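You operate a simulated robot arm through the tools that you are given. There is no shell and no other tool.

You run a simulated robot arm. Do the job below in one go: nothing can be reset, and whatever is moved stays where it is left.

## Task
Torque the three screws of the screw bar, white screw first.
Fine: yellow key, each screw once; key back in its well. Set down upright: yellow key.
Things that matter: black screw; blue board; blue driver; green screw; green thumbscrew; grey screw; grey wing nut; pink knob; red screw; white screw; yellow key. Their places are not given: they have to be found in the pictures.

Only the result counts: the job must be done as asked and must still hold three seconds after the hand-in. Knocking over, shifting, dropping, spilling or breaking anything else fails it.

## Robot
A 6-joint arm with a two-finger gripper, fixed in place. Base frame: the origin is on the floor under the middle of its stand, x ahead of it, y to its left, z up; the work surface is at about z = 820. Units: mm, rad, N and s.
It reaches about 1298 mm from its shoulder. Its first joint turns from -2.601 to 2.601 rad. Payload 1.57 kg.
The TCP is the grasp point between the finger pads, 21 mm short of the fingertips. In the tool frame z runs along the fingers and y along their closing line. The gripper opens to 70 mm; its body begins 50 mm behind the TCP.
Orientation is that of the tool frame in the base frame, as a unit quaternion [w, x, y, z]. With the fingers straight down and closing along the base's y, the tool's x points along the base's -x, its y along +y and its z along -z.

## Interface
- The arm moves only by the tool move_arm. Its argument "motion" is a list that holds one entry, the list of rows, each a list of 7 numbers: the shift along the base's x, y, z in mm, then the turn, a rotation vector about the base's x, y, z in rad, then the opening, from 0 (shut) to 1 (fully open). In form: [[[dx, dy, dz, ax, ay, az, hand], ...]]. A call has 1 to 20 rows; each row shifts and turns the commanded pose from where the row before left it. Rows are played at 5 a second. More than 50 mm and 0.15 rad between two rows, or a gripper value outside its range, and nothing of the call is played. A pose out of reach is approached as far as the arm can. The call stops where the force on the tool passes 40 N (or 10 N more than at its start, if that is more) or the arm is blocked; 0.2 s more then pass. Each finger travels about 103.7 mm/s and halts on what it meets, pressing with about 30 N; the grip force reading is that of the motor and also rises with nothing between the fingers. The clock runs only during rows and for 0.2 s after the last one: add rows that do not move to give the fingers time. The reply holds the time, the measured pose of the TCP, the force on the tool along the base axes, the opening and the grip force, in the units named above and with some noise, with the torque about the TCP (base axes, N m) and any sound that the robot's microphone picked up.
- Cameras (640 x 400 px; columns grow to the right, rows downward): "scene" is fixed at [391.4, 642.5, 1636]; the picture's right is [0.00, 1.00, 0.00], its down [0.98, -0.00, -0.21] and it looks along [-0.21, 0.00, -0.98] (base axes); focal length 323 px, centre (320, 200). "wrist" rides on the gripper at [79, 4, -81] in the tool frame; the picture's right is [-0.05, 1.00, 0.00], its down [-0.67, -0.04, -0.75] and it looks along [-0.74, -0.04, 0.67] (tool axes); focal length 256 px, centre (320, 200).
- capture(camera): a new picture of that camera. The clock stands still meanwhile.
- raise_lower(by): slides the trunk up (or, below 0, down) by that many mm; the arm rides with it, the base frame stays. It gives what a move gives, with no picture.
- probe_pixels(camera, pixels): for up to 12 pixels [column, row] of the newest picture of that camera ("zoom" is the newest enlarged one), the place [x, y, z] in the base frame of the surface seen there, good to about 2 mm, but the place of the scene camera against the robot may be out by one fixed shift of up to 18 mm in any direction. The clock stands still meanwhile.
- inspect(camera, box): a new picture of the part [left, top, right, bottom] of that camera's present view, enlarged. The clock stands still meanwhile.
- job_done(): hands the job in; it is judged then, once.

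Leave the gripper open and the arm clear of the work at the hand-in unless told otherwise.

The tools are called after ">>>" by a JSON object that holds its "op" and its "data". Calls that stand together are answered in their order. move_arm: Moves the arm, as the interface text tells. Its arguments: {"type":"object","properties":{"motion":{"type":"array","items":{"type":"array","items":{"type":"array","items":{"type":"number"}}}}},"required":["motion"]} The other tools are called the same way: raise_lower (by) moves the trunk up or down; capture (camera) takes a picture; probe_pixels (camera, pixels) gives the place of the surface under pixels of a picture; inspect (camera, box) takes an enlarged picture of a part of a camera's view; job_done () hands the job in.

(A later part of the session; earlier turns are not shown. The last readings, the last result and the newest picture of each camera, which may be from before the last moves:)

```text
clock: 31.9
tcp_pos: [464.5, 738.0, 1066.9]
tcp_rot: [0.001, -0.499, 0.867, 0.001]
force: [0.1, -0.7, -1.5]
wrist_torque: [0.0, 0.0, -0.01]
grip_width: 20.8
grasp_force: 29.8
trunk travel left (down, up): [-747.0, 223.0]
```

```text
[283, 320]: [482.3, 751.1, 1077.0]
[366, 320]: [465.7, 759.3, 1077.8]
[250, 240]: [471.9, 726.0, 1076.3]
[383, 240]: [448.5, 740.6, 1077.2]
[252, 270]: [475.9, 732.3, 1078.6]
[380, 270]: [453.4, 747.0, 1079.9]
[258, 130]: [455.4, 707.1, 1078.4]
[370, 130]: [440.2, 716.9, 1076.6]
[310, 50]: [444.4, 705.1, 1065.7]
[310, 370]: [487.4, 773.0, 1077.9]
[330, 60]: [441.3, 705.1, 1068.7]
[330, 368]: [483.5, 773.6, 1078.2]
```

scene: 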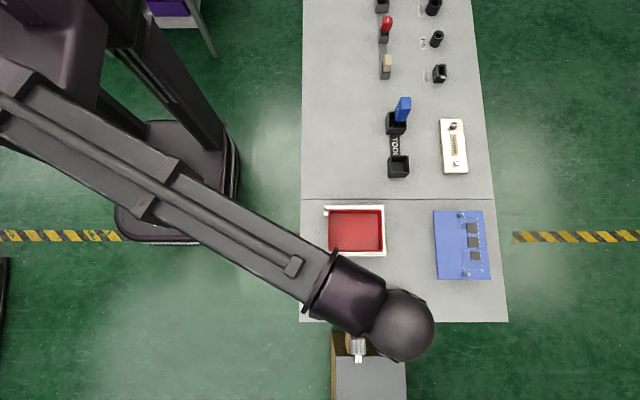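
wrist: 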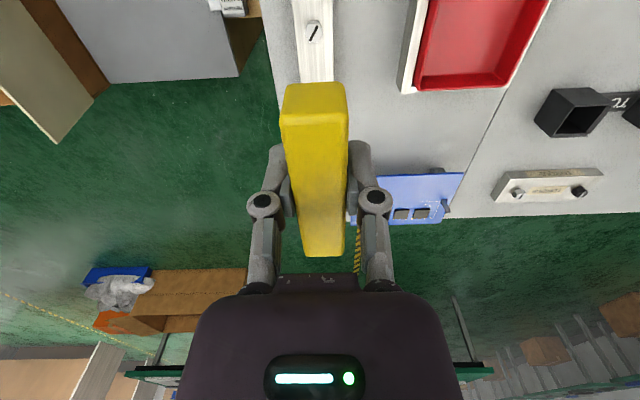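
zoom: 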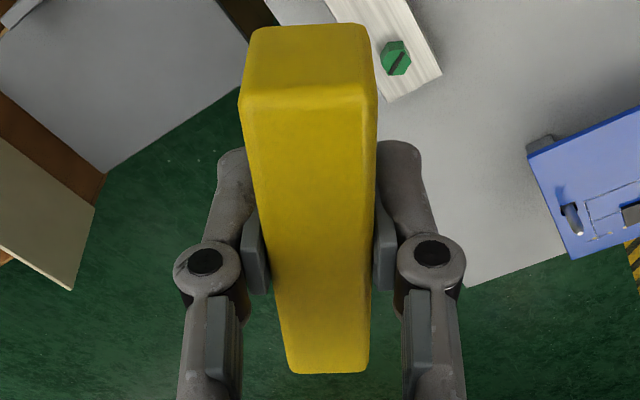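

Key axis ≈ (463.9, 739.3), head ≈ (464.7, 740.0): under 1 mm off. I'll add (+0.6,+0.5) and lower the trunk by 120 mm (cup to ~20 mm above the head).

>>> {"op": "move_arm", "data": {"motion": [[[0.6, 0.5, 0, 0, 0, 0, 0], [0, 0, 0, 0, 0, 0, 0]]]}}

>>> {"op": "raise_lower", "data": {"by": -120}}

>>> {"op": "capture", "data": {"camera": "wrist"}}

>>> {"op": "capture", "data": {"camera": "scene"}}

```text
clock: 32.5
tcp_pos: [464.7, 738.6, 1066.5]
tcp_rot: [0.001, -0.5, 0.866, 0.001]
force: [-0.4, 0.1, -1.2]
wrist_torque: [0.02, 0.0, 0.0]
grip_width: 20.1
grasp_force: 30.4
trunk travel left (down, up): [-747.0, 223.0]
```

```text
clock: 34.0
tcp_pos: [462.9, 739.2, 945.8]
tcp_rot: [0.001, -0.5, 0.866, 0.0]
force: [0.3, -0.4, -1.0]
wrist_torque: [-0.02, -0.01, -0.01]
grip_width: 20.8
grasp_force: 30.1
trunk travel left (down, up): [-627.0, 343.0]
```

```text
taken
```

wrist: 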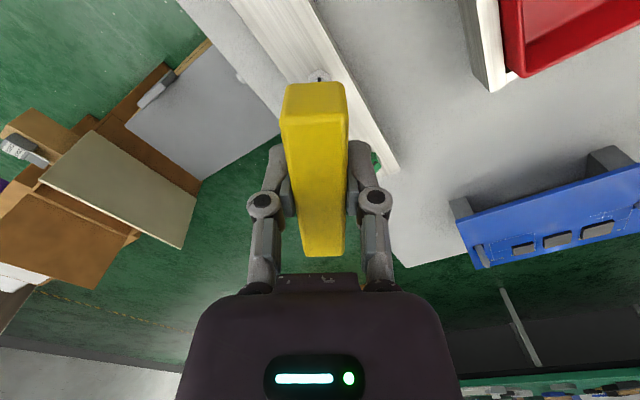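

```text
taken
```

scene: 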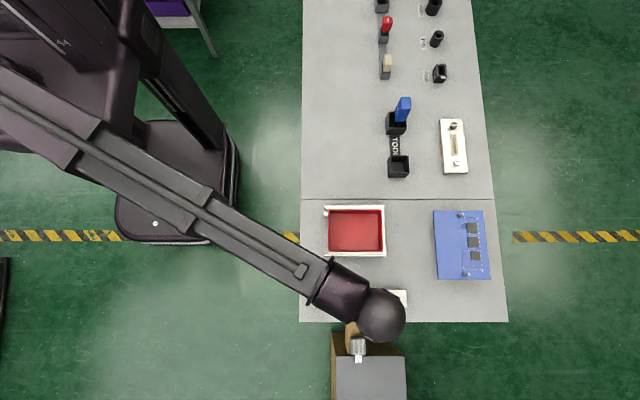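

The cup is ~20 mm above the head; part of the head is still visible at (318,77). I'll zoom there for a last lateral check.

>>> {"op": "inspect", "data": {"camera": "wrist", "box": [270, 50, 360, 110]}}

```text
6.67 times, centred on (315, 80) of wrist
```

zoom: 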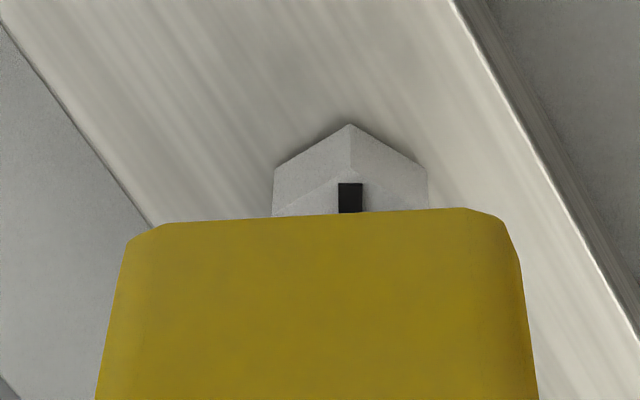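

Lateral alignment is within ~0.5 mm; along the handle about 0.8 mm short. I'll shift (0.4, 0.7), then lower in small trunk steps while watching force: first −15 mm.

>>> {"op": "move_arm", "data": {"motion": [[[0.4, 0.7, 0, 0, 0, 0, 0], [0, 0, 0, 0, 0, 0, 0]]]}}

>>> {"op": "raise_lower", "data": {"by": -14}}

>>> {"op": "raise_lower", "data": {"by": -6}}

```text
clock: 34.6
tcp_pos: [464.5, 740.8, 946.8]
tcp_rot: [0.001, -0.5, 0.866, 0.001]
force: [0.2, 0.1, -1.0]
wrist_torque: [0.04, 0.0, -0.05]
grip_width: 20.7
grasp_force: 30.5
trunk travel left (down, up): [-627.0, 343.0]
```

```text
clock: 35.3
tcp_pos: [464.4, 739.4, 933.4]
tcp_rot: [0.002, -0.5, 0.866, 0.001]
force: [-0.2, 0.2, -1.0]
wrist_torque: [0.0, -0.01, -0.01]
grip_width: 20.5
grasp_force: 30.3
trunk travel left (down, up): [-613.0, 357.0]
```

```text
clock: 35.8
tcp_pos: [463.9, 738.9, 926.6]
tcp_rot: [0.0, -0.5, 0.866, 0.001]
force: [-0.2, 0.4, 4.6]
wrist_torque: [-0.09, 0.0, -0.02]
grip_width: 20.9
grasp_force: 30.3
trunk travel left (down, up): [-607.0, 363.0]
```

Contact begins: Fz rose ~5.6 N at TCP z=926.6 with a small torque about x. I'll look before going further.

>>> {"op": "capture", "data": {"camera": "wrist"}}

>>> {"op": "capture", "data": {"camera": "scene"}}

>>> {"op": "inspect", "data": {"camera": "wrist", "box": [260, 50, 380, 110]}}

```text
taken
```

wrist: 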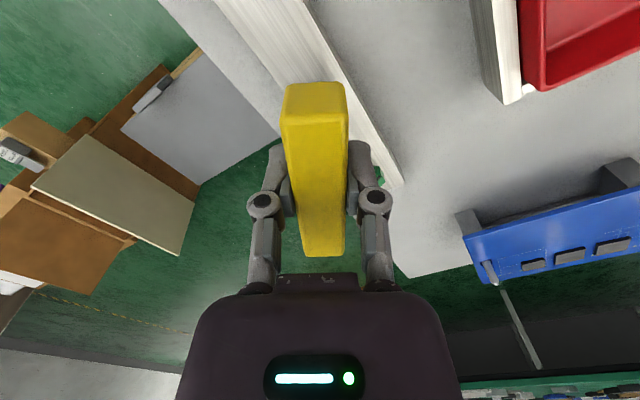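

```text
taken
```

scene: 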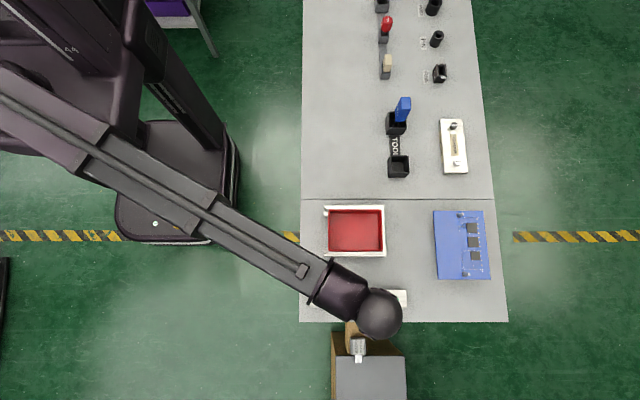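

```text
5.33 times, centred on (320, 80) of wrist
```

zoom: 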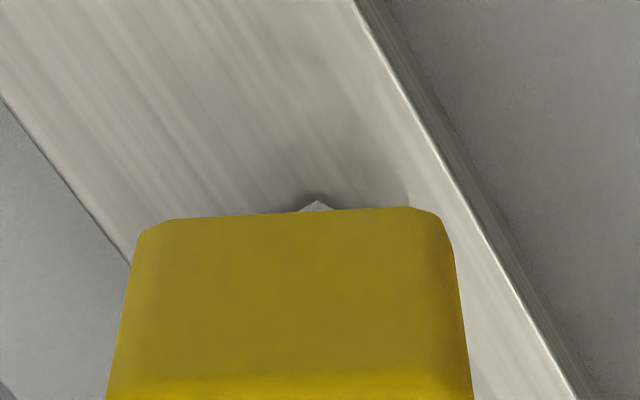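

The rim seems to be touching the head top on the −y side (contact at z of head top). So the key axis is slightly too far in +y. I'll raise 3 mm, shift (−0.7, −1.3), and lower again.

>>> {"op": "raise_lower", "data": {"by": 3}}

>>> {"op": "move_arm", "data": {"motion": [[[-0.6, -1.3, 0, 0, 0, 0, 0], [0, 0, 0, 0, 0, 0, 0]]]}}

>>> {"op": "raise_lower", "data": {"by": -3}}

```text
clock: 36.3
tcp_pos: [464.6, 739.4, 929.3]
tcp_rot: [0.001, -0.5, 0.866, 0.001]
force: [0.6, 0.5, -1.7]
wrist_torque: [-0.01, -0.01, -0.02]
grip_width: 20.7
grasp_force: 29.8
trunk travel left (down, up): [-610.0, 360.0]
```

```text
clock: 36.9
tcp_pos: [464.5, 739.3, 928.6]
tcp_rot: [0.001, -0.5, 0.866, 0.001]
force: [-0.2, 0.8, -0.5]
wrist_torque: [0.01, 0.0, -0.01]
grip_width: 20.7
grasp_force: 30.0
trunk travel left (down, up): [-610.0, 360.0]
```

```text
clock: 37.5
tcp_pos: [463.7, 738.5, 926.6]
tcp_rot: [0.001, -0.5, 0.866, 0.001]
force: [-1.1, -0.2, -2.1]
wrist_torque: [0.03, 0.0, 0.03]
grip_width: 20.6
grasp_force: 30.2
trunk travel left (down, up): [-607.0, 363.0]
```

No contact now at the same height. I'll continue down by 3 mm.

>>> {"op": "raise_lower", "data": {"by": -3}}

```text
clock: 38.0
tcp_pos: [462.7, 739.4, 922.7]
tcp_rot: [0.001, -0.5, 0.866, 0.002]
force: [-0.3, -0.5, -0.5]
wrist_torque: [-0.02, 0.01, 0.02]
grip_width: 20.7
grasp_force: 30.2
trunk travel left (down, up): [-604.0, 366.0]
```

Still free at 922.7: the cup is going over the head. Another −4 mm.

>>> {"op": "raise_lower", "data": {"by": -4}}

```text
clock: 38.5
tcp_pos: [464.3, 739.2, 919.6]
tcp_rot: [0.002, -0.5, 0.866, 0.0]
force: [0.4, 1.1, -0.7]
wrist_torque: [0.03, -0.02, 0.0]
grip_width: 20.6
grasp_force: 29.6
trunk travel left (down, up): [-600.0, 370.0]
```

>>> {"op": "raise_lower", "data": {"by": -3}}

```text
clock: 39.0
tcp_pos: [463.8, 738.6, 917.2]
tcp_rot: [0.003, -0.5, 0.866, 0.001]
force: [2.0, 5.7, 19.7]
wrist_torque: [0.38, -0.24, 0.03]
grip_width: 20.6
grasp_force: 29.9
trunk travel left (down, up): [-597.0, 373.0]
```

Seated: Fz ≈ 20 N at z=917.2, cup ~9 mm over the head. Now I turn clockwise (negative about z) in small rows and watch torque and sound.

>>> {"op": "move_arm", "data": {"motion": [[[0, 0, 0, 0, 0, -0.04, 0], [0, 0, 0, 0, 0, -0.04, 0], [0, 0, 0, 0, 0, -0.04, 0]]]}}

```text
clock: 39.8
tcp_pos: [463.0, 738.3, 917.1]
tcp_rot: [0.002, -0.446, 0.895, 0.001]
force: [4.8, 6.1, 21.2]
wrist_torque: [0.5, -0.29, 0.03]
grip_width: 20.6
grasp_force: 30.1
trunk travel left (down, up): [-597.0, 373.0]
```

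Torque z is only ~0.03 N m after 0.12 rad. I'll keep turning clockwise another 0.3 rad.

>>> {"op": "move_arm", "data": {"motion": [[[0, 0, 0, 0, 0, -0.05, 0], [0, 0, 0, 0, 0, -0.05, 0], [0, 0, 0, 0, 0, -0.05, 0], [0, 0, 0, 0, 0, -0.05, 0]]]}}

>>> {"op": "capture", "data": {"camera": "wrist"}}

```text
clock: 40.8
tcp_pos: [463.1, 739.5, 916.3]
tcp_rot: [0.002, -0.355, 0.935, 0.0]
force: [2.0, 4.2, 19.7]
wrist_torque: [0.23, -0.22, 0.03]
grip_width: 20.4
grasp_force: 30.0
trunk travel left (down, up): [-597.0, 373.0]
```

```text
taken
```

wrist: 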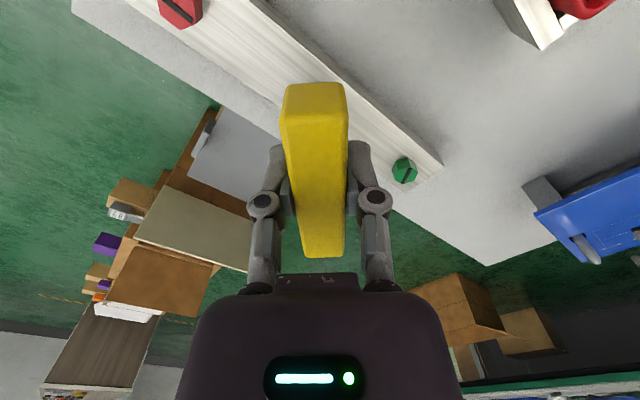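

No resistance yet. I'll continue another 0.4 rad clockwise.

>>> {"op": "move_arm", "data": {"motion": [[[0, 0, 0, 0, 0, -0.05, 0], [0, 0, 0, 0, 0, -0.05, 0], [0, 0, 0, 0, 0, -0.05, 0], [0, 0, 0, 0, 0, -0.05, 0], [0, 0, 0, 0, 0, -0.05, 0], [0, 0, 0, 0, 0, -0.05, 0], [0, 0, 0, 0, 0, -0.05, 0], [0, 0, 0, 0, 0, -0.05, 0]]]}}

```text
clock: 42.6
tcp_pos: [463.8, 737.8, 915.8]
tcp_rot: [0.002, -0.163, 0.987, 0.001]
force: [-4.7, 1.7, 13.0]
wrist_torque: [0.06, 0.28, -0.01]
grip_width: 20.6
grasp_force: 30.3
trunk travel left (down, up): [-597.0, 373.0]
```

Fz fell to 13 N and still no torque. I want to see whether the screw turned with the key: I'll lift 30 mm and look at the head's slot.

>>> {"op": "raise_lower", "data": {"by": 70}}

>>> {"op": "inspect", "data": {"camera": "wrist", "box": [270, 20, 370, 110]}}

```text
clock: 43.7
tcp_pos: [463.9, 739.2, 985.3]
tcp_rot: [0.001, -0.163, 0.987, 0.0]
force: [-0.4, 0.6, -1.6]
wrist_torque: [-0.01, -0.01, 0.02]
grip_width: 20.7
grasp_force: 29.6
trunk travel left (down, up): [-667.0, 303.0]
```

```text
4.44 times, centred on (320, 65) of wrist
```

zoom: 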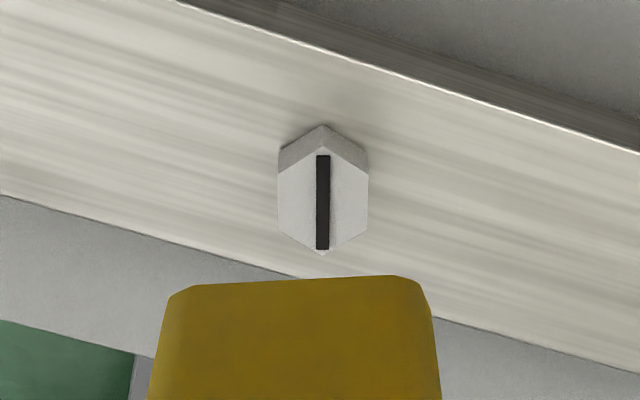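

The slot is still parallel to the handle, so the screw turned with the key by 0.72 rad: it engages, just running freely so far. I'll shift (−0.4, +0.4) to centre the cup and go back down.

>>> {"op": "move_arm", "data": {"motion": [[[-0.4, 0.4, 0, 0, 0, 0, 0], [0, 0, 0, 0, 0, 0, 0]]]}}

>>> {"op": "raise_lower", "data": {"by": -57}}

>>> {"op": "raise_lower", "data": {"by": -4}}

```text
clock: 44.3
tcp_pos: [462.7, 738.7, 985.5]
tcp_rot: [0.002, -0.164, 0.986, 0.0]
force: [0.0, 0.2, -0.4]
wrist_torque: [0.04, 0.01, -0.02]
grip_width: 20.5
grasp_force: 30.6
trunk travel left (down, up): [-667.0, 303.0]
```

```text
clock: 45.3
tcp_pos: [464.3, 738.9, 928.7]
tcp_rot: [0.002, -0.163, 0.987, 0.0]
force: [0.1, 0.4, -1.2]
wrist_torque: [0.0, 0.02, 0.01]
grip_width: 20.7
grasp_force: 29.9
trunk travel left (down, up): [-610.0, 360.0]
```

```text
clock: 45.8
tcp_pos: [463.1, 739.3, 925.3]
tcp_rot: [0.002, -0.163, 0.987, 0.0]
force: [0.3, 0.3, -1.3]
wrist_torque: [0.0, 0.0, -0.01]
grip_width: 20.8
grasp_force: 29.5
trunk travel left (down, up): [-606.0, 364.0]
```

No contact at 925.3, below the head top line: the cup clears the head. Going down 9 mm more to the former depth (trunk −597).

>>> {"op": "raise_lower", "data": {"by": -4}}

>>> {"op": "raise_lower", "data": {"by": -4}}

```text
clock: 46.4
tcp_pos: [464.5, 740.1, 921.3]
tcp_rot: [0.002, -0.163, 0.987, 0.0]
force: [0.2, -0.3, -1.0]
wrist_torque: [-0.03, 0.0, 0.0]
grip_width: 20.8
grasp_force: 29.9
trunk travel left (down, up): [-602.0, 368.0]
```

```text
clock: 46.9
tcp_pos: [464.0, 739.4, 916.2]
tcp_rot: [0.002, -0.163, 0.987, 0.0]
force: [0.5, 0.4, 0.5]
wrist_torque: [0.0, 0.0, 0.02]
grip_width: 20.7
grasp_force: 30.2
trunk travel left (down, up): [-598.0, 372.0]
```

Just at contact. One more mm for light axial pressure, then turn on.

>>> {"op": "raise_lower", "data": {"by": -1}}

>>> {"op": "move_arm", "data": {"motion": [[[0, 0, 0, 0, 0, -0.05, 0], [0, 0, 0, 0, 0, -0.05, 0], [0, 0, 0, 0, 0, -0.05, 0], [0, 0, 0, 0, 0, -0.05, 0], [0, 0, 0, 0, 0, -0.05, 0], [0, 0, 0, 0, 0, -0.05, 0]]]}}

```text
clock: 47.4
tcp_pos: [464.2, 738.7, 917.3]
tcp_rot: [0.002, -0.163, 0.987, 0.001]
force: [1.5, 3.0, 12.7]
wrist_torque: [0.08, -0.08, 0.02]
grip_width: 20.5
grasp_force: 30.5
trunk travel left (down, up): [-597.0, 373.0]
```

```text
clock: 48.8
tcp_pos: [463.8, 738.7, 916.3]
tcp_rot: [0.002, -0.015, 1.0, 0.001]
force: [3.0, 4.7, 15.2]
wrist_torque: [0.24, -0.14, -0.02]
grip_width: 20.7
grasp_force: 29.8
trunk travel left (down, up): [-597.0, 373.0]
```

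Still no torque after 1.02 rad in total. Continuing another 0.6 rad clockwise.

>>> {"op": "move_arm", "data": {"motion": [[[0, 0, 0, 0, 0, -0.05, 0], [0, 0, 0, 0, 0, -0.05, 0], [0, 0, 0, 0, 0, -0.05, 0], [0, 0, 0, 0, 0, -0.05, 0], [0, 0, 0, 0, 0, -0.05, 0], [0, 0, 0, 0, 0, -0.05, 0], [0, 0, 0, 0, 0, -0.05, 0], [0, 0, 0, 0, 0, -0.05, 0], [0, 0, 0, 0, 0, -0.05, 0], [0, 0, 0, 0, 0, -0.05, 0], [0, 0, 0, 0, 0, -0.05, 0], [0, 0, 0, 0, 0, -0.05, 0]]]}}

```text
clock: 51.4
tcp_pos: [463.6, 738.6, 917.0]
tcp_rot: [0.002, 0.282, 0.959, 0.0]
force: [-2.1, 4.0, 11.2]
wrist_torque: [0.23, 0.2, 0.0]
grip_width: 20.7
grasp_force: 30.3
trunk travel left (down, up): [-597.0, 373.0]
```

Total 1.62 rad, still free. Continuing 0.6 rad more.

>>> {"op": "move_arm", "data": {"motion": [[[0, 0, 0, 0, 0, -0.05, 0], [0, 0, 0, 0, 0, -0.05, 0], [0, 0, 0, 0, 0, -0.05, 0], [0, 0, 0, 0, 0, -0.05, 0], [0, 0, 0, 0, 0, -0.05, 0], [0, 0, 0, 0, 0, -0.05, 0], [0, 0, 0, 0, 0, -0.05, 0], [0, 0, 0, 0, 0, -0.05, 0], [0, 0, 0, 0, 0, -0.05, 0], [0, 0, 0, 0, 0, -0.05, 0], [0, 0, 0, 0, 0, -0.05, 0], [0, 0, 0, 0, 0, -0.05, 0]]]}}

>>> {"op": "capture", "data": {"camera": "wrist"}}

>>> {"op": "capture", "data": {"camera": "scene"}}

```text
clock: 54.0
tcp_pos: [462.6, 739.4, 916.1]
tcp_rot: [0.002, 0.553, 0.833, 0.0]
force: [-1.3, 13.4, 14.6]
wrist_torque: [0.83, 0.1, 0.02]
grip_width: 20.6
grasp_force: 30.5
trunk travel left (down, up): [-597.0, 373.0]
```

```text
taken
```

wrist: 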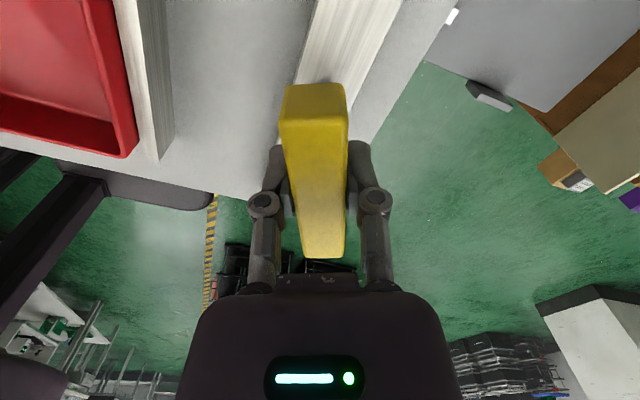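

```text
taken
```

scene: 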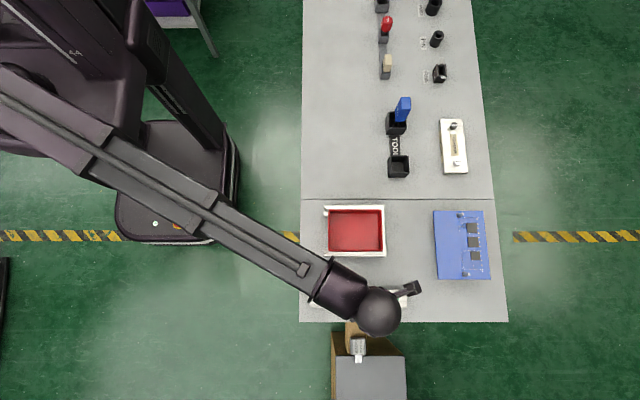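

Lateral force Fy=13 N shows the key axis is slightly off the TCP, so the cup pushes the head sideways. I'll relieve with +1.2 mm in y, then turn further.

>>> {"op": "move_arm", "data": {"motion": [[[0, 0.6, 0, 0, 0, 0, 0], [0, 0.6, 0, 0, 0, 0, 0], [0, 0, 0, 0, 0, 0, 0]]]}}

```text
clock: 54.8
tcp_pos: [463.5, 738.7, 915.7]
tcp_rot: [0.002, 0.552, 0.834, 0.0]
force: [-0.9, 6.0, 11.1]
wrist_torque: [0.32, 0.02, 0.02]
grip_width: 21.0
grasp_force: 29.9
trunk travel left (down, up): [-597.0, 373.0]
```

>>> {"op": "move_arm", "data": {"motion": [[[0, 0.5, 0, 0, 0, 0, 0], [0, 0.3, 0, 0, 0, -0.05, 0], [0, 0, 0, 0, 0, -0.05, 0], [0, 0, 0, 0, 0, -0.05, 0], [0, 0, 0, 0, 0, -0.05, 0], [0, 0, 0, 0, 0, -0.05, 0], [0, 0, 0, 0, 0, -0.05, 0]]]}}

```text
clock: 56.4
tcp_pos: [463.9, 740.0, 916.3]
tcp_rot: [0.001, 0.671, 0.742, 0.0]
force: [0.9, -0.6, 5.8]
wrist_torque: [-0.04, -0.02, 0.02]
grip_width: 20.6
grasp_force: 30.1
trunk travel left (down, up): [-597.0, 373.0]
```

Still free at 2.5 rad total. Fz is falling (5.8 N), so I'll press 0.5 mm more and continue turning 0.4 rad.

>>> {"op": "raise_lower", "data": {"by": -0.6}}

>>> {"op": "move_arm", "data": {"motion": [[[0, 0, 0, 0, 0, -0.05, 0], [0, 0, 0, 0, 0, -0.05, 0], [0, 0, 0, 0, 0, -0.05, 0], [0, 0, 0, 0, 0, -0.05, 0], [0, 0, 0, 0, 0, -0.05, 0], [0, 0, 0, 0, 0, -0.05, 0], [0, 0, 0, 0, 0, -0.05, 0], [0, 0, 0, 0, 0, -0.05, 0]]]}}

```text
clock: 56.9
tcp_pos: [463.4, 740.3, 916.3]
tcp_rot: [0.0, 0.67, 0.742, 0.0]
force: [2.9, 2.2, 14.2]
wrist_torque: [0.07, -0.13, 0.04]
grip_width: 20.8
grasp_force: 29.9
trunk travel left (down, up): [-597.0, 373.0]
```

```text
clock: 58.7
tcp_pos: [463.0, 739.6, 916.0]
tcp_rot: [0.001, 0.804, 0.595, 0.0]
force: [3.9, 4.7, 15.1]
wrist_torque: [0.21, -0.12, 0.01]
grip_width: 20.8
grasp_force: 30.2
trunk travel left (down, up): [-597.0, 373.0]
```

2.92 rad in total and no torque. I'll lift 70 mm and check the slot again.

>>> {"op": "raise_lower", "data": {"by": 70}}

>>> {"op": "inspect", "data": {"camera": "wrist", "box": [270, 20, 370, 110]}}

>>> {"op": "capture", "data": {"camera": "wrist"}}

```text
clock: 59.8
tcp_pos: [463.2, 741.5, 984.4]
tcp_rot: [0.002, 0.804, 0.594, -0.001]
force: [-0.4, 0.3, -0.9]
wrist_torque: [0.01, -0.02, -0.03]
grip_width: 20.5
grasp_force: 30.1
trunk travel left (down, up): [-667.0, 303.0]
```

```text
4.44 times, centred on (320, 65) of wrist
```

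zoom: 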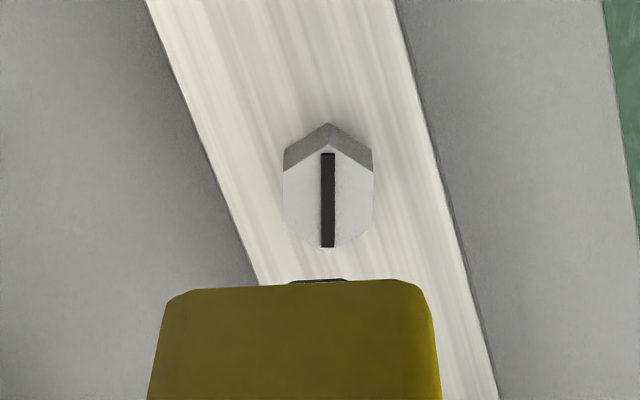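

```text
taken
```

wrist: 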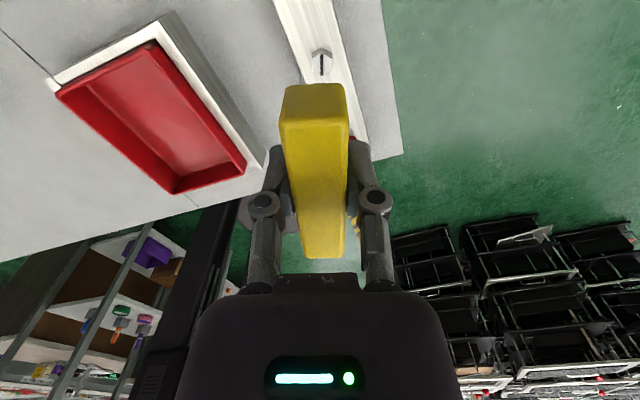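

The slot is again exactly parallel to the handle, so the screw really turned 2.92 rad with the key. It needs more turns; I'm near the wrist's clockwise end, so I'll turn back +π in the air (slot is symmetric), re-seat and go on.

>>> {"op": "move_arm", "data": {"motion": [[[0, 0, 0, 0, 0, 0.1496, 0], [0, 0, 0, 0, 0, 0.1496, 0], [0, 0, 0, 0, 0, 0.1496, 0], [0, 0, 0, 0, 0, 0.1496, 0], [0, 0, 0, 0, 0, 0.1496, 0], [0, 0, 0, 0, 0, 0.1496, 0], [0, 0, 0, 0, 0, 0.1496, 0], [0, 0, 0, 0, 0, 0.1496, 0], [0, 0, 0, 0, 0, 0.1496, 0], [0, 0, 0, 0, 0, 0.1496, 0], [0, 0, 0, 0, 0, 0.1496, 0], [0, 0, 0, 0, 0, 0.1496, 0], [0, 0, 0, 0, 0, 0.1496, 0], [0, 0, 0, 0, 0, 0.1496, 0], [0, 0, 0, 0, 0, 0.1496, 0], [0, 0, 0, 0, 0, 0.1496, 0], [0, 0, 0, 0, 0, 0.1496, 0], [0, 0, 0, 0, 0, 0.1496, 0], [0, 0, 0, 0, 0, 0.1496, 0], [0, 0, 0, 0, 0, 0.1496, 0]]]}}

>>> {"op": "move_arm", "data": {"motion": [[[0, 0, 0, 0, 0, 0.1496, 0], [0, 0, 0, 0, 0, 0, 0], [0, 0, 0, 0, 0, 0, 0]]]}}

>>> {"op": "inspect", "data": {"camera": "wrist", "box": [270, 20, 370, 110]}}

```text
clock: 64.0
tcp_pos: [464.3, 740.3, 985.1]
tcp_rot: [0.001, -0.534, 0.846, 0.001]
force: [0.8, 0.2, -0.4]
wrist_torque: [0.02, -0.04, -0.01]
grip_width: 20.5
grasp_force: 30.0
trunk travel left (down, up): [-667.0, 303.0]
```

```text
clock: 64.8
tcp_pos: [464.1, 742.0, 985.8]
tcp_rot: [0.001, -0.594, 0.804, 0.001]
force: [-0.8, 0.8, -0.2]
wrist_torque: [-0.01, 0.0, -0.05]
grip_width: 20.6
grasp_force: 29.7
trunk travel left (down, up): [-667.0, 303.0]
```

```text
4.44 times, centred on (320, 65) of wrist
```

zoom: 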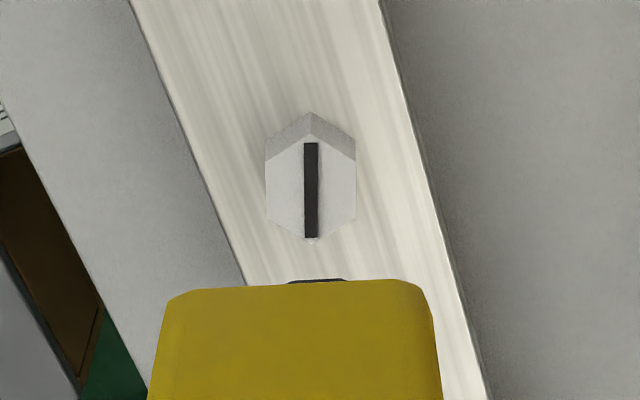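

The head appears at zoom (312,188) while in the good seating it was at (322,200); that means about +2.1 mm along tool x and −1.8 mm along tool y. I'll correct by (1.1, −2.5) in base and verify.

>>> {"op": "move_arm", "data": {"motion": [[[0.55, -1.25, 0, 0, 0, 0, 0], [0.55, -1.25, 0, 0, 0, 0, 0], [0, 0, 0, 0, 0, 0, 0], [0, 0, 0, 0, 0, 0, 0]]]}}

>>> {"op": "inspect", "data": {"camera": "wrist", "box": [270, 20, 370, 110]}}

```text
clock: 65.8
tcp_pos: [464.9, 737.7, 986.0]
tcp_rot: [0.001, -0.594, 0.804, 0.001]
force: [0.1, -0.1, -1.2]
wrist_torque: [-0.01, 0.01, -0.03]
grip_width: 20.8
grasp_force: 29.8
trunk travel left (down, up): [-667.0, 303.0]
```

```text
4.44 times, centred on (320, 65) of wrist
```

zoom: 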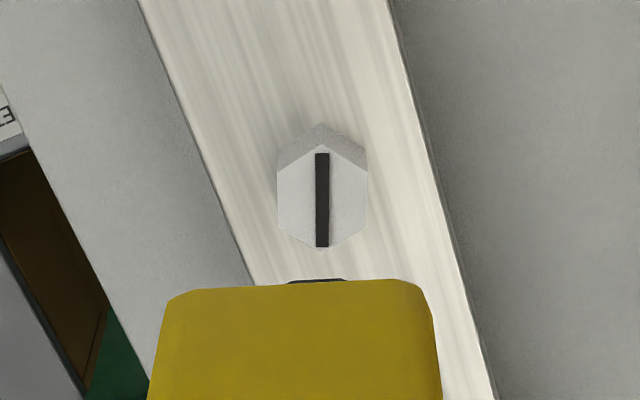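

Aligned as in the earlier good seating. Lowering again in steps.

>>> {"op": "raise_lower", "data": {"by": -57}}

>>> {"op": "raise_lower", "data": {"by": -4}}

>>> {"op": "raise_lower", "data": {"by": -4}}

>>> {"op": "raise_lower", "data": {"by": -4}}

>>> {"op": "raise_lower", "data": {"by": -1}}

```text
clock: 66.8
tcp_pos: [466.0, 739.8, 928.5]
tcp_rot: [0.002, -0.594, 0.804, 0.001]
force: [-0.2, -0.1, -0.6]
wrist_torque: [-0.01, 0.01, -0.04]
grip_width: 20.4
grasp_force: 30.3
trunk travel left (down, up): [-610.0, 360.0]
```

```text
clock: 67.3
tcp_pos: [466.1, 739.6, 923.6]
tcp_rot: [0.002, -0.594, 0.804, 0.001]
force: [-0.4, 0.4, -1.3]
wrist_torque: [0.03, -0.02, -0.01]
grip_width: 20.6
grasp_force: 30.0
trunk travel left (down, up): [-606.0, 364.0]
```

```text
clock: 67.8
tcp_pos: [465.4, 737.8, 919.5]
tcp_rot: [0.002, -0.594, 0.805, 0.001]
force: [0.8, -0.6, -0.9]
wrist_torque: [0.02, 0.01, 0.03]
grip_width: 20.4
grasp_force: 30.1
trunk travel left (down, up): [-602.0, 368.0]
```

```text
clock: 68.3
tcp_pos: [466.1, 738.5, 917.1]
tcp_rot: [0.001, -0.595, 0.804, 0.0]
force: [0.3, 0.2, -0.5]
wrist_torque: [0.0, 0.0, 0.0]
grip_width: 20.8
grasp_force: 29.7
trunk travel left (down, up): [-598.0, 372.0]
```

```text
clock: 68.9
tcp_pos: [466.2, 739.2, 916.7]
tcp_rot: [0.002, -0.594, 0.804, 0.001]
force: [1.4, 2.5, 11.9]
wrist_torque: [0.25, -0.11, 0.0]
grip_width: 20.6
grasp_force: 30.2
trunk travel left (down, up): [-597.0, 373.0]
```

Seated again with 12 N at the same depth. I'll turn clockwise now about the key axis (small xy compensation) by ~0.95 rad.

>>> {"op": "move_arm", "data": {"motion": [[[-0.05, 0.02, 0, 0, 0, -0.06, 0], [-0.05, 0.02, 0, 0, 0, -0.06, 0], [-0.06, 0.02, 0, 0, 0, -0.06, 0], [-0.06, 0.02, 0, 0, 0, -0.06, 0], [-0.06, 0.03, 0, 0, 0, -0.06, 0], [-0.06, 0.03, 0, 0, 0, -0.06, 0], [-0.06, 0.03, 0, 0, 0, -0.06, 0], [-0.06, 0.03, 0, 0, 0, -0.06, 0], [-0.06, 0.04, 0, 0, 0, -0.06, 0], [-0.06, 0.04, 0, 0, 0, -0.06, 0], [-0.06, 0.04, 0, 0, 0, -0.06, 0], [-0.05, 0.04, 0, 0, 0, -0.06, 0], [-0.05, 0.05, 0, 0, 0, -0.06, 0], [-0.05, 0.05, 0, 0, 0, -0.06, 0], [-0.05, 0.05, 0, 0, 0, -0.06, 0], [-0.05, 0.05, 0, 0, 0, -0.06, 0]]]}}

```text
clock: 72.3
tcp_pos: [462.4, 737.2, 915.9]
tcp_rot: [0.002, -0.154, 0.988, 0.001]
force: [2.7, 0.3, 8.5]
wrist_torque: [0.0, -0.1, 0.07]
grip_width: 20.6
grasp_force: 29.7
trunk travel left (down, up): [-597.0, 373.0]
```

Torque z is 0.07 now. TCP reads a few mm different; I'll take a still reading, then continue.

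>>> {"op": "move_arm", "data": {"motion": [[[0, 0, 0, 0, 0, 0, 0], [0, 0, 0, 0, 0, 0, 0]]]}}

```text
clock: 72.9
tcp_pos: [463.5, 739.2, 916.4]
tcp_rot: [0.002, -0.155, 0.988, 0.001]
force: [-0.1, -0.5, 7.8]
wrist_torque: [0.01, -0.08, 0.03]
grip_width: 20.6
grasp_force: 29.5
trunk travel left (down, up): [-597.0, 373.0]
```

Centred (no lateral force). Continuing ~0.96 rad.

>>> {"op": "move_arm", "data": {"motion": [[[-0.03, 0.06, 0, 0, 0, -0.06, 0], [-0.03, 0.06, 0, 0, 0, -0.06, 0], [-0.03, 0.06, 0, 0, 0, -0.06, 0], [-0.02, 0.06, 0, 0, 0, -0.06, 0], [-0.02, 0.06, 0, 0, 0, -0.06, 0], [-0.02, 0.06, 0, 0, 0, -0.06, 0], [-0.01, 0.06, 0, 0, 0, -0.06, 0], [-0.01, 0.06, 0, 0, 0, -0.06, 0], [0, 0.06, 0, 0, 0, -0.06, 0], [0, 0.06, 0, 0, 0, -0.06, 0], [0, 0.06, 0, 0, 0, -0.06, 0], [0.01, 0.06, 0, 0, 0, -0.06, 0], [0.01, 0.06, 0, 0, 0, -0.06, 0], [0.01, 0.06, 0, 0, 0, -0.06, 0], [0.02, 0.06, 0, 0, 0, -0.06, 0], [0.02, 0.06, 0, 0, 0, -0.06, 0]]]}}

```text
clock: 76.3
tcp_pos: [463.2, 740.9, 915.6]
tcp_rot: [0.002, 0.318, 0.948, 0.0]
force: [0.7, -1.1, 4.3]
wrist_torque: [-0.05, -0.03, 0.02]
grip_width: 20.4
grasp_force: 29.9
trunk travel left (down, up): [-597.0, 373.0]
```

4.84 rad in total and no torque. Continuing 1.2 rad more to the clockwise end.

>>> {"op": "move_arm", "data": {"motion": [[[0.03, 0.06, 0, 0, 0, -0.061, 0], [0.03, 0.06, 0, 0, 0, -0.061, 0], [0.03, 0.06, 0, 0, 0, -0.061, 0], [0.04, 0.05, 0, 0, 0, -0.061, 0], [0.04, 0.05, 0, 0, 0, -0.061, 0], [0.05, 0.05, 0, 0, 0, -0.061, 0], [0.05, 0.05, 0, 0, 0, -0.061, 0], [0.05, 0.04, 0, 0, 0, -0.061, 0], [0.06, 0.04, 0, 0, 0, -0.061, 0], [0.06, 0.04, 0, 0, 0, -0.061, 0], [0.06, 0.03, 0, 0, 0, -0.061, 0], [0.06, 0.03, 0, 0, 0, -0.061, 0], [0.06, 0.03, 0, 0, 0, -0.061, 0], [0.07, 0.02, 0, 0, 0, -0.061, 0], [0.07, 0.02, 0, 0, 0, -0.061, 0], [0.07, 0.02, 0, 0, 0, -0.061, 0], [0.07, 0.01, 0, 0, 0, -0.061, 0], [0.07, 0.01, 0, 0, 0, -0.061, 0], [0.07, 0, 0, 0, 0, -0.061, 0], [0.07, 0, 0, 0, 0, -0.061, 0]]]}}

```text
clock: 80.5
tcp_pos: [464.2, 741.4, 916.0]
tcp_rot: [0.001, 0.805, 0.593, 0.0]
force: [0.3, 0.5, 3.5]
wrist_torque: [-0.02, -0.02, 0.13]
grip_width: 20.5
grasp_force: 29.7
trunk travel left (down, up): [-597.0, 373.0]
```

Torque about z reads 0.13 now, perhaps the first resistance. I'll continue slowly by 0.15 rad.

>>> {"op": "move_arm", "data": {"motion": [[[0.04, 0, 0, 0, 0, -0.03, 0], [0.04, 0, 0, 0, 0, -0.03, 0], [0.04, 0, 0, 0, 0, -0.03, 0], [0.04, 0, 0, 0, 0, -0.03, 0], [0.04, 0, 0, 0, 0, -0.03, 0]]]}}

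```text
clock: 81.7
tcp_pos: [465.7, 740.7, 915.4]
tcp_rot: [-0.001, 0.828, 0.561, -0.002]
force: [-1.3, 1.1, 2.5]
wrist_torque: [0.02, 0.09, 0.02]
grip_width: 20.4
grasp_force: 30.6
out of reach, approached as far as the arm can: row 5
trunk travel left (down, up): [-597.0, 373.0]
```

I hit the wrist's clockwise limit at yaw ≈ −112°. I'll lift 70 mm and check the slot again.

>>> {"op": "raise_lower", "data": {"by": 70}}

>>> {"op": "inspect", "data": {"camera": "wrist", "box": [270, 20, 370, 110]}}

```text
clock: 82.7
tcp_pos: [466.5, 741.0, 984.7]
tcp_rot: [0.0, 0.828, 0.561, -0.002]
force: [-0.1, -0.5, -1.0]
wrist_torque: [0.0, 0.0, 0.0]
grip_width: 20.8
grasp_force: 29.8
trunk travel left (down, up): [-667.0, 303.0]
```

```text
4.44 times, centred on (320, 65) of wrist
```

zoom: 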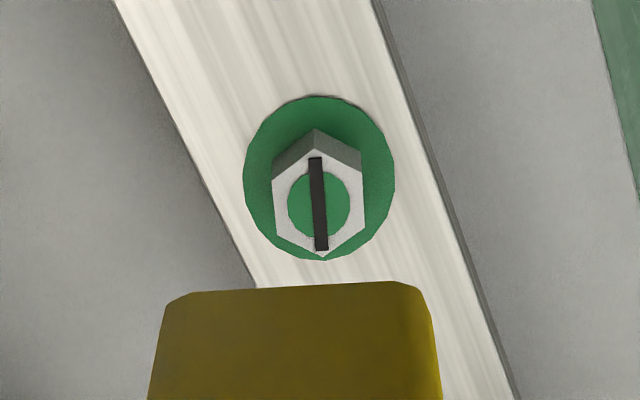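

A green ring and green centre have appeared on the white screw: it is torqued, and the slot stayed ~3° behind (the key slipped after reaching torque). White is done. Next is the green screw near (464, 823). The wrist range spans about ±170° around the arm direction, so I'll turn far counter-clockwise in the air (to yaw ≈ 214°, matching its slot) while moving over it.

>>> {"op": "move_arm", "data": {"motion": [[[0, 4.1, 0, 0, 0, 0.149, 0], [0, 4.1, 0, 0, 0, 0.149, 0], [0, 4.1, 0, 0, 0, 0.149, 0], [0, 4.1, 0, 0, 0, 0.149, 0], [0, 4.1, 0, 0, 0, 0.149, 0], [0, 4.1, 0, 0, 0, 0.149, 0], [0, 4.1, 0, 0, 0, 0.149, 0], [0, 4.1, 0, 0, 0, 0.149, 0], [0, 4.1, 0, 0, 0, 0.149, 0], [0, 4.1, 0, 0, 0, 0.149, 0], [0, 4.1, 0, 0, 0, 0.149, 0], [0, 4.1, 0, 0, 0, 0.149, 0], [0, 4.1, 0, 0, 0, 0.149, 0], [0, 4.1, 0, 0, 0, 0.149, 0], [0, 4.1, 0, 0, 0, 0.149, 0], [0, 4.1, 0, 0, 0, 0.149, 0], [0, 4.1, 0, 0, 0, 0.149, 0], [0, 4.1, 0, 0, 0, 0.149, 0], [0, 4.1, 0, 0, 0, 0.149, 0], [0, 4.1, 0, 0, 0, 0.149, 0]]]}}

>>> {"op": "capture", "data": {"camera": "wrist"}}

>>> {"op": "capture", "data": {"camera": "scene"}}

```text
clock: 86.9
tcp_pos: [465.9, 823.3, 986.0]
tcp_rot: [0.001, -0.494, 0.869, 0.0]
force: [1.0, -0.3, -0.8]
wrist_torque: [0.0, -0.02, 0.0]
grip_width: 20.6
grasp_force: 30.2
trunk travel left (down, up): [-667.0, 303.0]
```

```text
taken
```

wrist: 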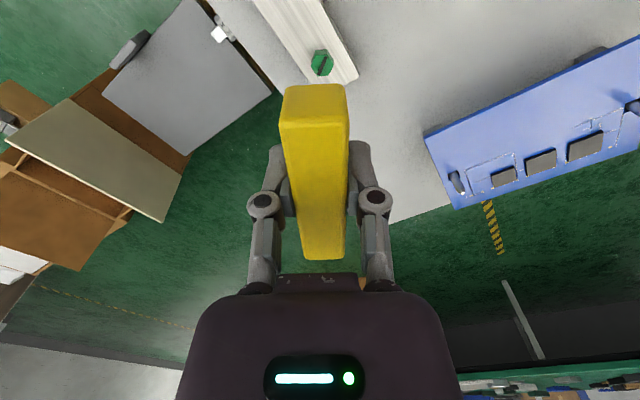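

```text
taken
```

scene: 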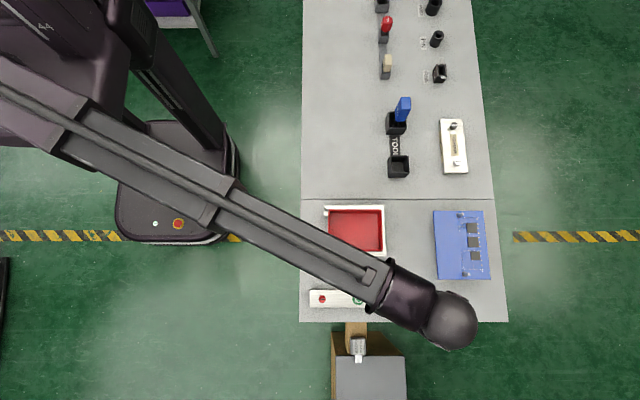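

White shows its green ring in the scene as well (359,299). The green screw is at wrist (321,63). I'll turn a further +2.71 rad to align with its slot.

>>> {"op": "inspect", "data": {"camera": "scene", "box": [300, 280, 380, 320]}}

>>> {"op": "move_arm", "data": {"motion": [[[0, 0, 0, 0, 0, 0.1427, 0], [0, 0, 0, 0, 0, 0.1427, 0], [0, 0, 0, 0, 0, 0.1427, 0], [0, 0, 0, 0, 0, 0.1427, 0], [0, 0, 0, 0, 0, 0.1427, 0], [0, 0, 0, 0, 0, 0.1427, 0], [0, 0, 0, 0, 0, 0.1427, 0], [0, 0, 0, 0, 0, 0.1427, 0], [0, 0, 0, 0, 0, 0.1427, 0], [0, 0, 0, 0, 0, 0.1427, 0], [0, 0, 0, 0, 0, 0.1427, 0], [0, 0, 0, 0, 0, 0.1427, 0], [0, 0, 0, 0, 0, 0.1427, 0], [0, 0, 0, 0, 0, 0.1427, 0], [0, 0, 0, 0, 0, 0.1427, 0], [0, 0, 0, 0, 0, 0.1427, 0], [0, 0, 0, 0, 0, 0.1427, 0], [0, 0, 0, 0, 0, 0.1427, 0], [0, 0, 0, 0, 0, 0.1427, 0], [0, 0, 0, 0, 0, 0, 0]]]}}

>>> {"op": "inspect", "data": {"camera": "wrist", "box": [270, 20, 370, 110]}}

```text
8.00 times, centred on (340, 300) of scene
```

zoom: 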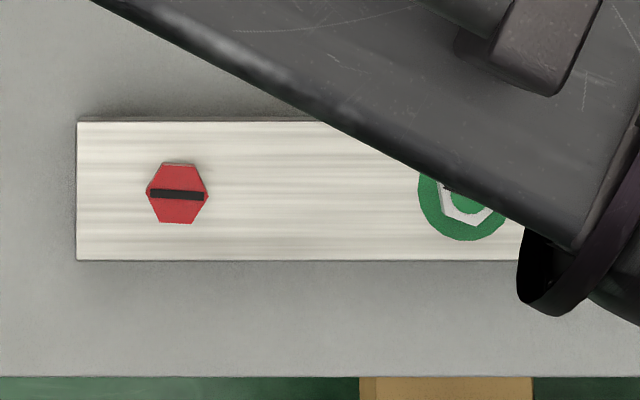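

```text
clock: 91.1
tcp_pos: [466.6, 824.0, 985.8]
tcp_rot: [-0.001, 0.955, 0.297, -0.001]
force: [0.5, -0.6, -1.1]
wrist_torque: [-0.01, 0.02, 0.0]
grip_width: 20.5
grasp_force: 29.7
trunk travel left (down, up): [-667.0, 303.0]
```

```text
4.44 times, centred on (320, 65) of wrist
```

zoom: 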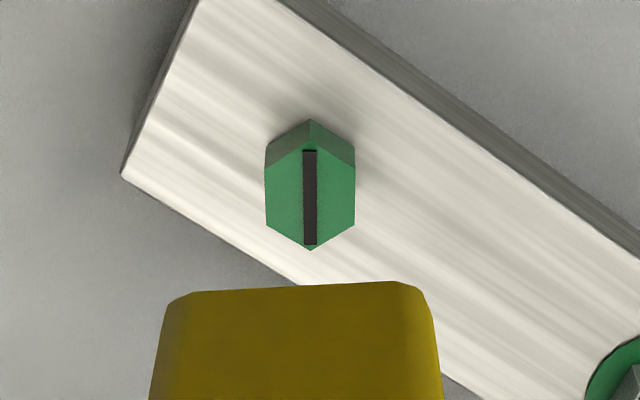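

The slot of the green screw is aligned with the handle. It sits at zoom (310,196) against the target (322,200): I'll correct by (−0.8, +2.0) mm.

>>> {"op": "move_arm", "data": {"motion": [[[-0.4, 1.0, 0, 0, 0, 0, 0], [-0.4, 1.0, 0, 0, 0, 0, 0], [0, 0, 0, 0, 0, 0, 0], [0, 0, 0, 0, 0, 0, 0]]]}}

>>> {"op": "inspect", "data": {"camera": "wrist", "box": [270, 20, 370, 110]}}

```text
clock: 92.1
tcp_pos: [465.1, 825.4, 985.8]
tcp_rot: [0.0, 0.955, 0.296, -0.003]
force: [-0.4, -0.2, -1.4]
wrist_torque: [-0.02, -0.03, -0.03]
grip_width: 21.0
grasp_force: 29.2
trunk travel left (down, up): [-667.0, 303.0]
```

```text
4.44 times, centred on (320, 65) of wrist
```

zoom: 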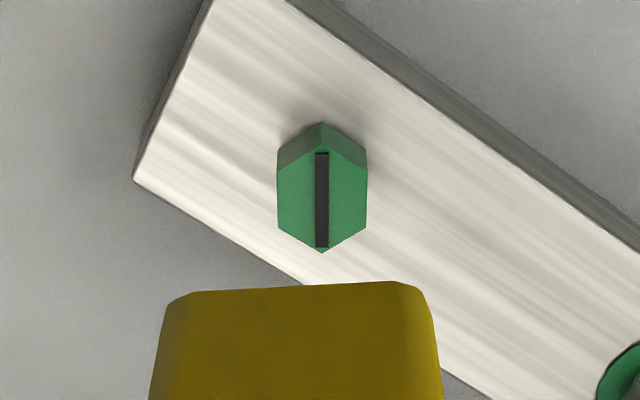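

Matches the target. Lowering 57 then 4 mm and checking for contact.

>>> {"op": "raise_lower", "data": {"by": -57}}

>>> {"op": "raise_lower", "data": {"by": -3.5}}

```text
clock: 93.1
tcp_pos: [466.1, 825.3, 928.9]
tcp_rot: [0.0, 0.955, 0.296, -0.002]
force: [-1.2, -0.2, -1.0]
wrist_torque: [0.04, -0.02, -0.03]
grip_width: 20.5
grasp_force: 30.2
trunk travel left (down, up): [-610.0, 360.0]
```

```text
clock: 93.7
tcp_pos: [464.8, 825.9, 925.0]
tcp_rot: [0.0, 0.955, 0.295, -0.003]
force: [-1.6, -0.2, -1.1]
wrist_torque: [0.04, 0.02, -0.05]
grip_width: 20.5
grasp_force: 30.1
trunk travel left (down, up): [-606.0, 364.0]
```

No contact yet at 925. Continuing down.

>>> {"op": "raise_lower", "data": {"by": -3}}

>>> {"op": "raise_lower", "data": {"by": -3}}

```text
clock: 94.2
tcp_pos: [465.8, 823.9, 923.7]
tcp_rot: [-0.001, 0.955, 0.296, 0.0]
force: [2.8, 4.2, 23.2]
wrist_torque: [0.42, -0.38, -0.01]
grip_width: 20.9
grasp_force: 29.6
trunk travel left (down, up): [-603.0, 367.0]
```

```text
clock: 94.7
tcp_pos: [462.9, 824.5, 921.1]
tcp_rot: [-0.001, 0.955, 0.296, -0.001]
force: [-3.8, -0.5, 23.7]
wrist_torque: [0.06, 0.04, 0.03]
grip_width: 20.2
grasp_force: 29.9
trunk travel left (down, up): [-600.0, 370.0]
```

Contact came too early (23 N at 923.7, on the +x+y rim side), and with the next step the force did not grow, so the key may have slid up slightly in the fingers. I'll raise to the viewing height and check.

>>> {"op": "raise_lower", "data": {"by": 67}}

>>> {"op": "inspect", "data": {"camera": "wrist", "box": [270, 20, 370, 110]}}

>>> {"op": "inspect", "data": {"camera": "wrist", "box": [260, 70, 380, 270]}}

```text
clock: 95.8
tcp_pos: [464.4, 825.8, 986.7]
tcp_rot: [0.0, 0.955, 0.296, -0.002]
force: [0.2, -0.5, -0.6]
wrist_torque: [0.01, -0.01, 0.01]
grip_width: 20.1
grasp_force: 29.9
trunk travel left (down, up): [-667.0, 303.0]
```

```text
4.44 times, centred on (320, 65) of wrist
```

zoom: 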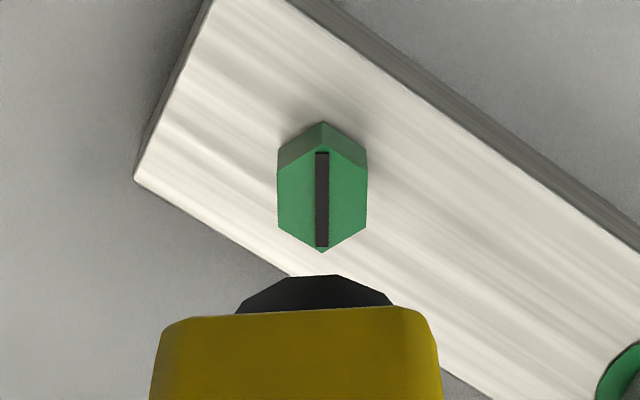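

```text
2.00 times, centred on (320, 170) of wrist
```

zoom: 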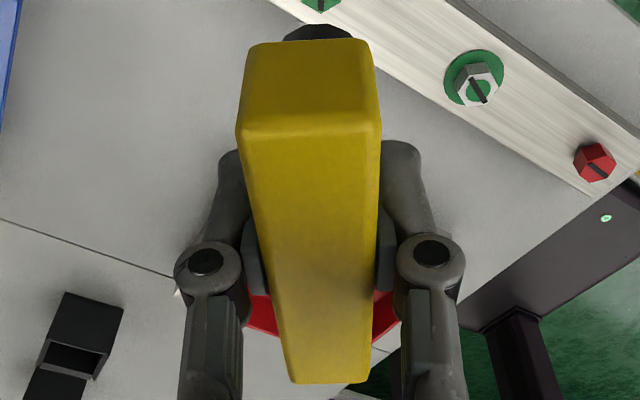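

The key tilted ~4° (near handle end up) and slid up ~5 mm in the fingers: the cup had caught the rim on the head. The cleanest fix is to return the key to its well, let go, and regrasp it straight. I'll raise 60 mm and carry it back over the well at yaw 90°.

>>> {"op": "raise_lower", "data": {"by": 60}}

>>> {"op": "move_arm", "data": {"motion": [[[-21.6, 1.5, 0, 0, 0, -0.1449, 0], [-21.6, 1.5, 0, 0, 0, -0.1449, 0], [-21.6, 1.5, 0, 0, 0, -0.1449, 0], [-21.6, 1.5, 0, 0, 0, -0.1449, 0], [-21.6, 1.5, 0, 0, 0, -0.1449, 0], [-21.6, 1.5, 0, 0, 0, -0.1449, 0], [-21.6, 1.5, 0, 0, 0, -0.1449, 0], [-21.6, 1.5, 0, 0, 0, -0.1449, 0], [-21.6, 1.5, 0, 0, 0, -0.1449, 0], [-21.6, 1.5, 0, 0, 0, -0.1449, 0], [-21.6, 1.5, 0, 0, 0, -0.1449, 0], [-21.6, 1.5, 0, 0, 0, -0.1449, 0], [-21.6, 1.5, 0, 0, 0, -0.1449, 0], [-21.6, 1.5, 0, 0, 0, -0.1449, 0], [-21.6, 1.5, 0, 0, 0, -0.1449, 0], [0, 0, 0, 0, 0, 0, 0]]]}}

>>> {"op": "capture", "data": {"camera": "wrist"}}

>>> {"op": "capture", "data": {"camera": "scene"}}

```text
clock: 96.8
tcp_pos: [464.9, 824.7, 1045.2]
tcp_rot: [0.0, 0.955, 0.296, -0.002]
force: [-0.1, 0.2, -0.8]
wrist_torque: [-0.02, 0.03, -0.01]
grip_width: 20.7
grasp_force: 30.1
trunk travel left (down, up): [-727.0, 243.0]
```

```text
clock: 100.2
tcp_pos: [140.6, 848.2, 1046.1]
tcp_rot: [0.002, -0.706, 0.709, 0.0]
force: [0.4, 0.3, -0.6]
wrist_torque: [0.01, -0.03, 0.03]
grip_width: 20.6
grasp_force: 29.8
trunk travel left (down, up): [-727.0, 243.0]
```

```text
taken
```

wrist: 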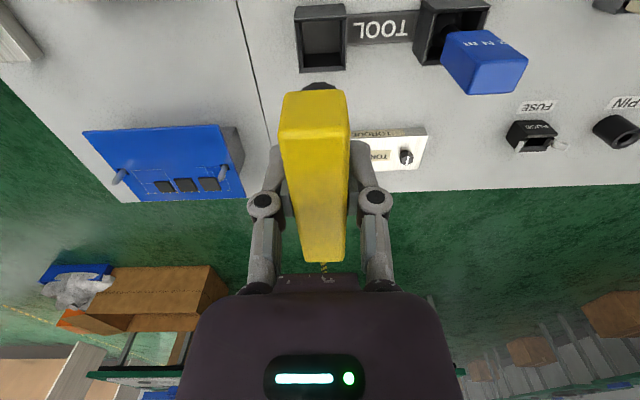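

```text
taken
```

scene: 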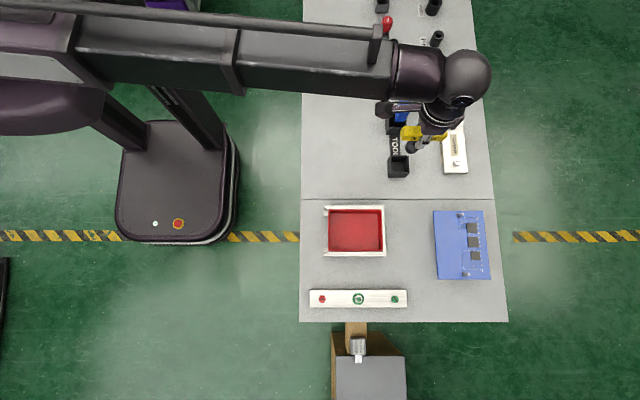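

Over the well again. I'll enlarge and probe the well's inner edges and the visible part of the cup.

>>> {"op": "inspect", "data": {"camera": "wrist", "box": [280, 0, 360, 100]}}

>>> {"op": "inspect", "data": {"camera": "scene", "box": [380, 110, 450, 190]}}

```text
4.00 times, centred on (320, 50) of wrist
```

zoom: 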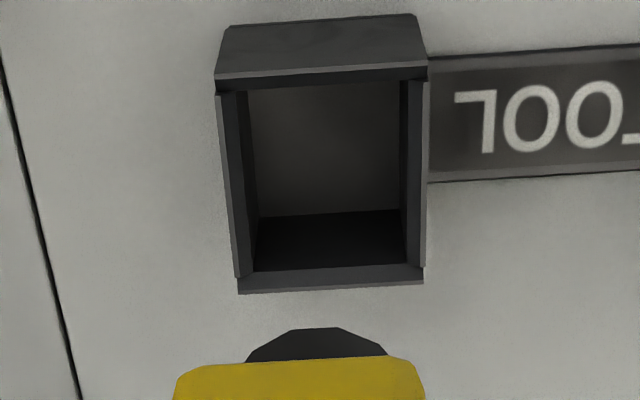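

```text
5.00 times, centred on (415, 150) of scene
```

zoom: 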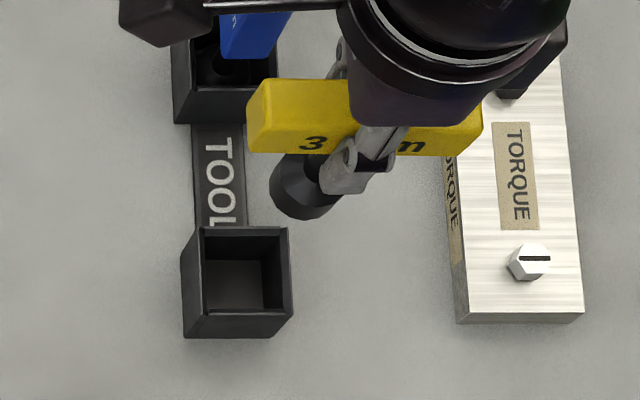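

>>> {"op": "probe_pixels", "data": {"camera": "wrist", "pixels": [[295.5, 21], [345.25, 18.5], [300.5, 71], [344.5, 68.75], [299, 45], [343.75, 45], [320, 18.5], [322, 70.5], [321, 40], [320, 83.5], [313, 87], [327, 87]]}}

>>> {"op": "probe_pixels", "data": {"camera": "wrist", "pixels": [[298, 42], [343.5, 42], [301, 65], [344.2, 62], [310, 19.5], [335, 18], [310, 70.8], [335, 69.3], [310, 35], [335, 35], [320, 86], [320, 50]]}}

```text
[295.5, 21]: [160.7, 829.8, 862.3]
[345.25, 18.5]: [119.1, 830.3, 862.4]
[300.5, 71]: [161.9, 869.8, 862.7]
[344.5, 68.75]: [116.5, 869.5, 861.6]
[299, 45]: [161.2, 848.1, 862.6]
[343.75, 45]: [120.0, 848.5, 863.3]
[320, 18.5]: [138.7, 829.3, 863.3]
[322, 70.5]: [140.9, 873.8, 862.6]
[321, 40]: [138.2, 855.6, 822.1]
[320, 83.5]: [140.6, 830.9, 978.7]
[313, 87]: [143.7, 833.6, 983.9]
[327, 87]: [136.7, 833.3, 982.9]
```

```text
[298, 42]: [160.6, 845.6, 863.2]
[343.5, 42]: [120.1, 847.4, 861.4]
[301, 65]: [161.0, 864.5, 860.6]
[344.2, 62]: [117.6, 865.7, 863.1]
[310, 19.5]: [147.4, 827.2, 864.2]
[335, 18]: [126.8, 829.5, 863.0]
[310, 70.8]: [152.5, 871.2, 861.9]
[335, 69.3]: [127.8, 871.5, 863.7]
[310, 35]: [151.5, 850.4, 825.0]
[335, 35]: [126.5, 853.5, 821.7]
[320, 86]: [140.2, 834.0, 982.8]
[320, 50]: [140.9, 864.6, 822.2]
```

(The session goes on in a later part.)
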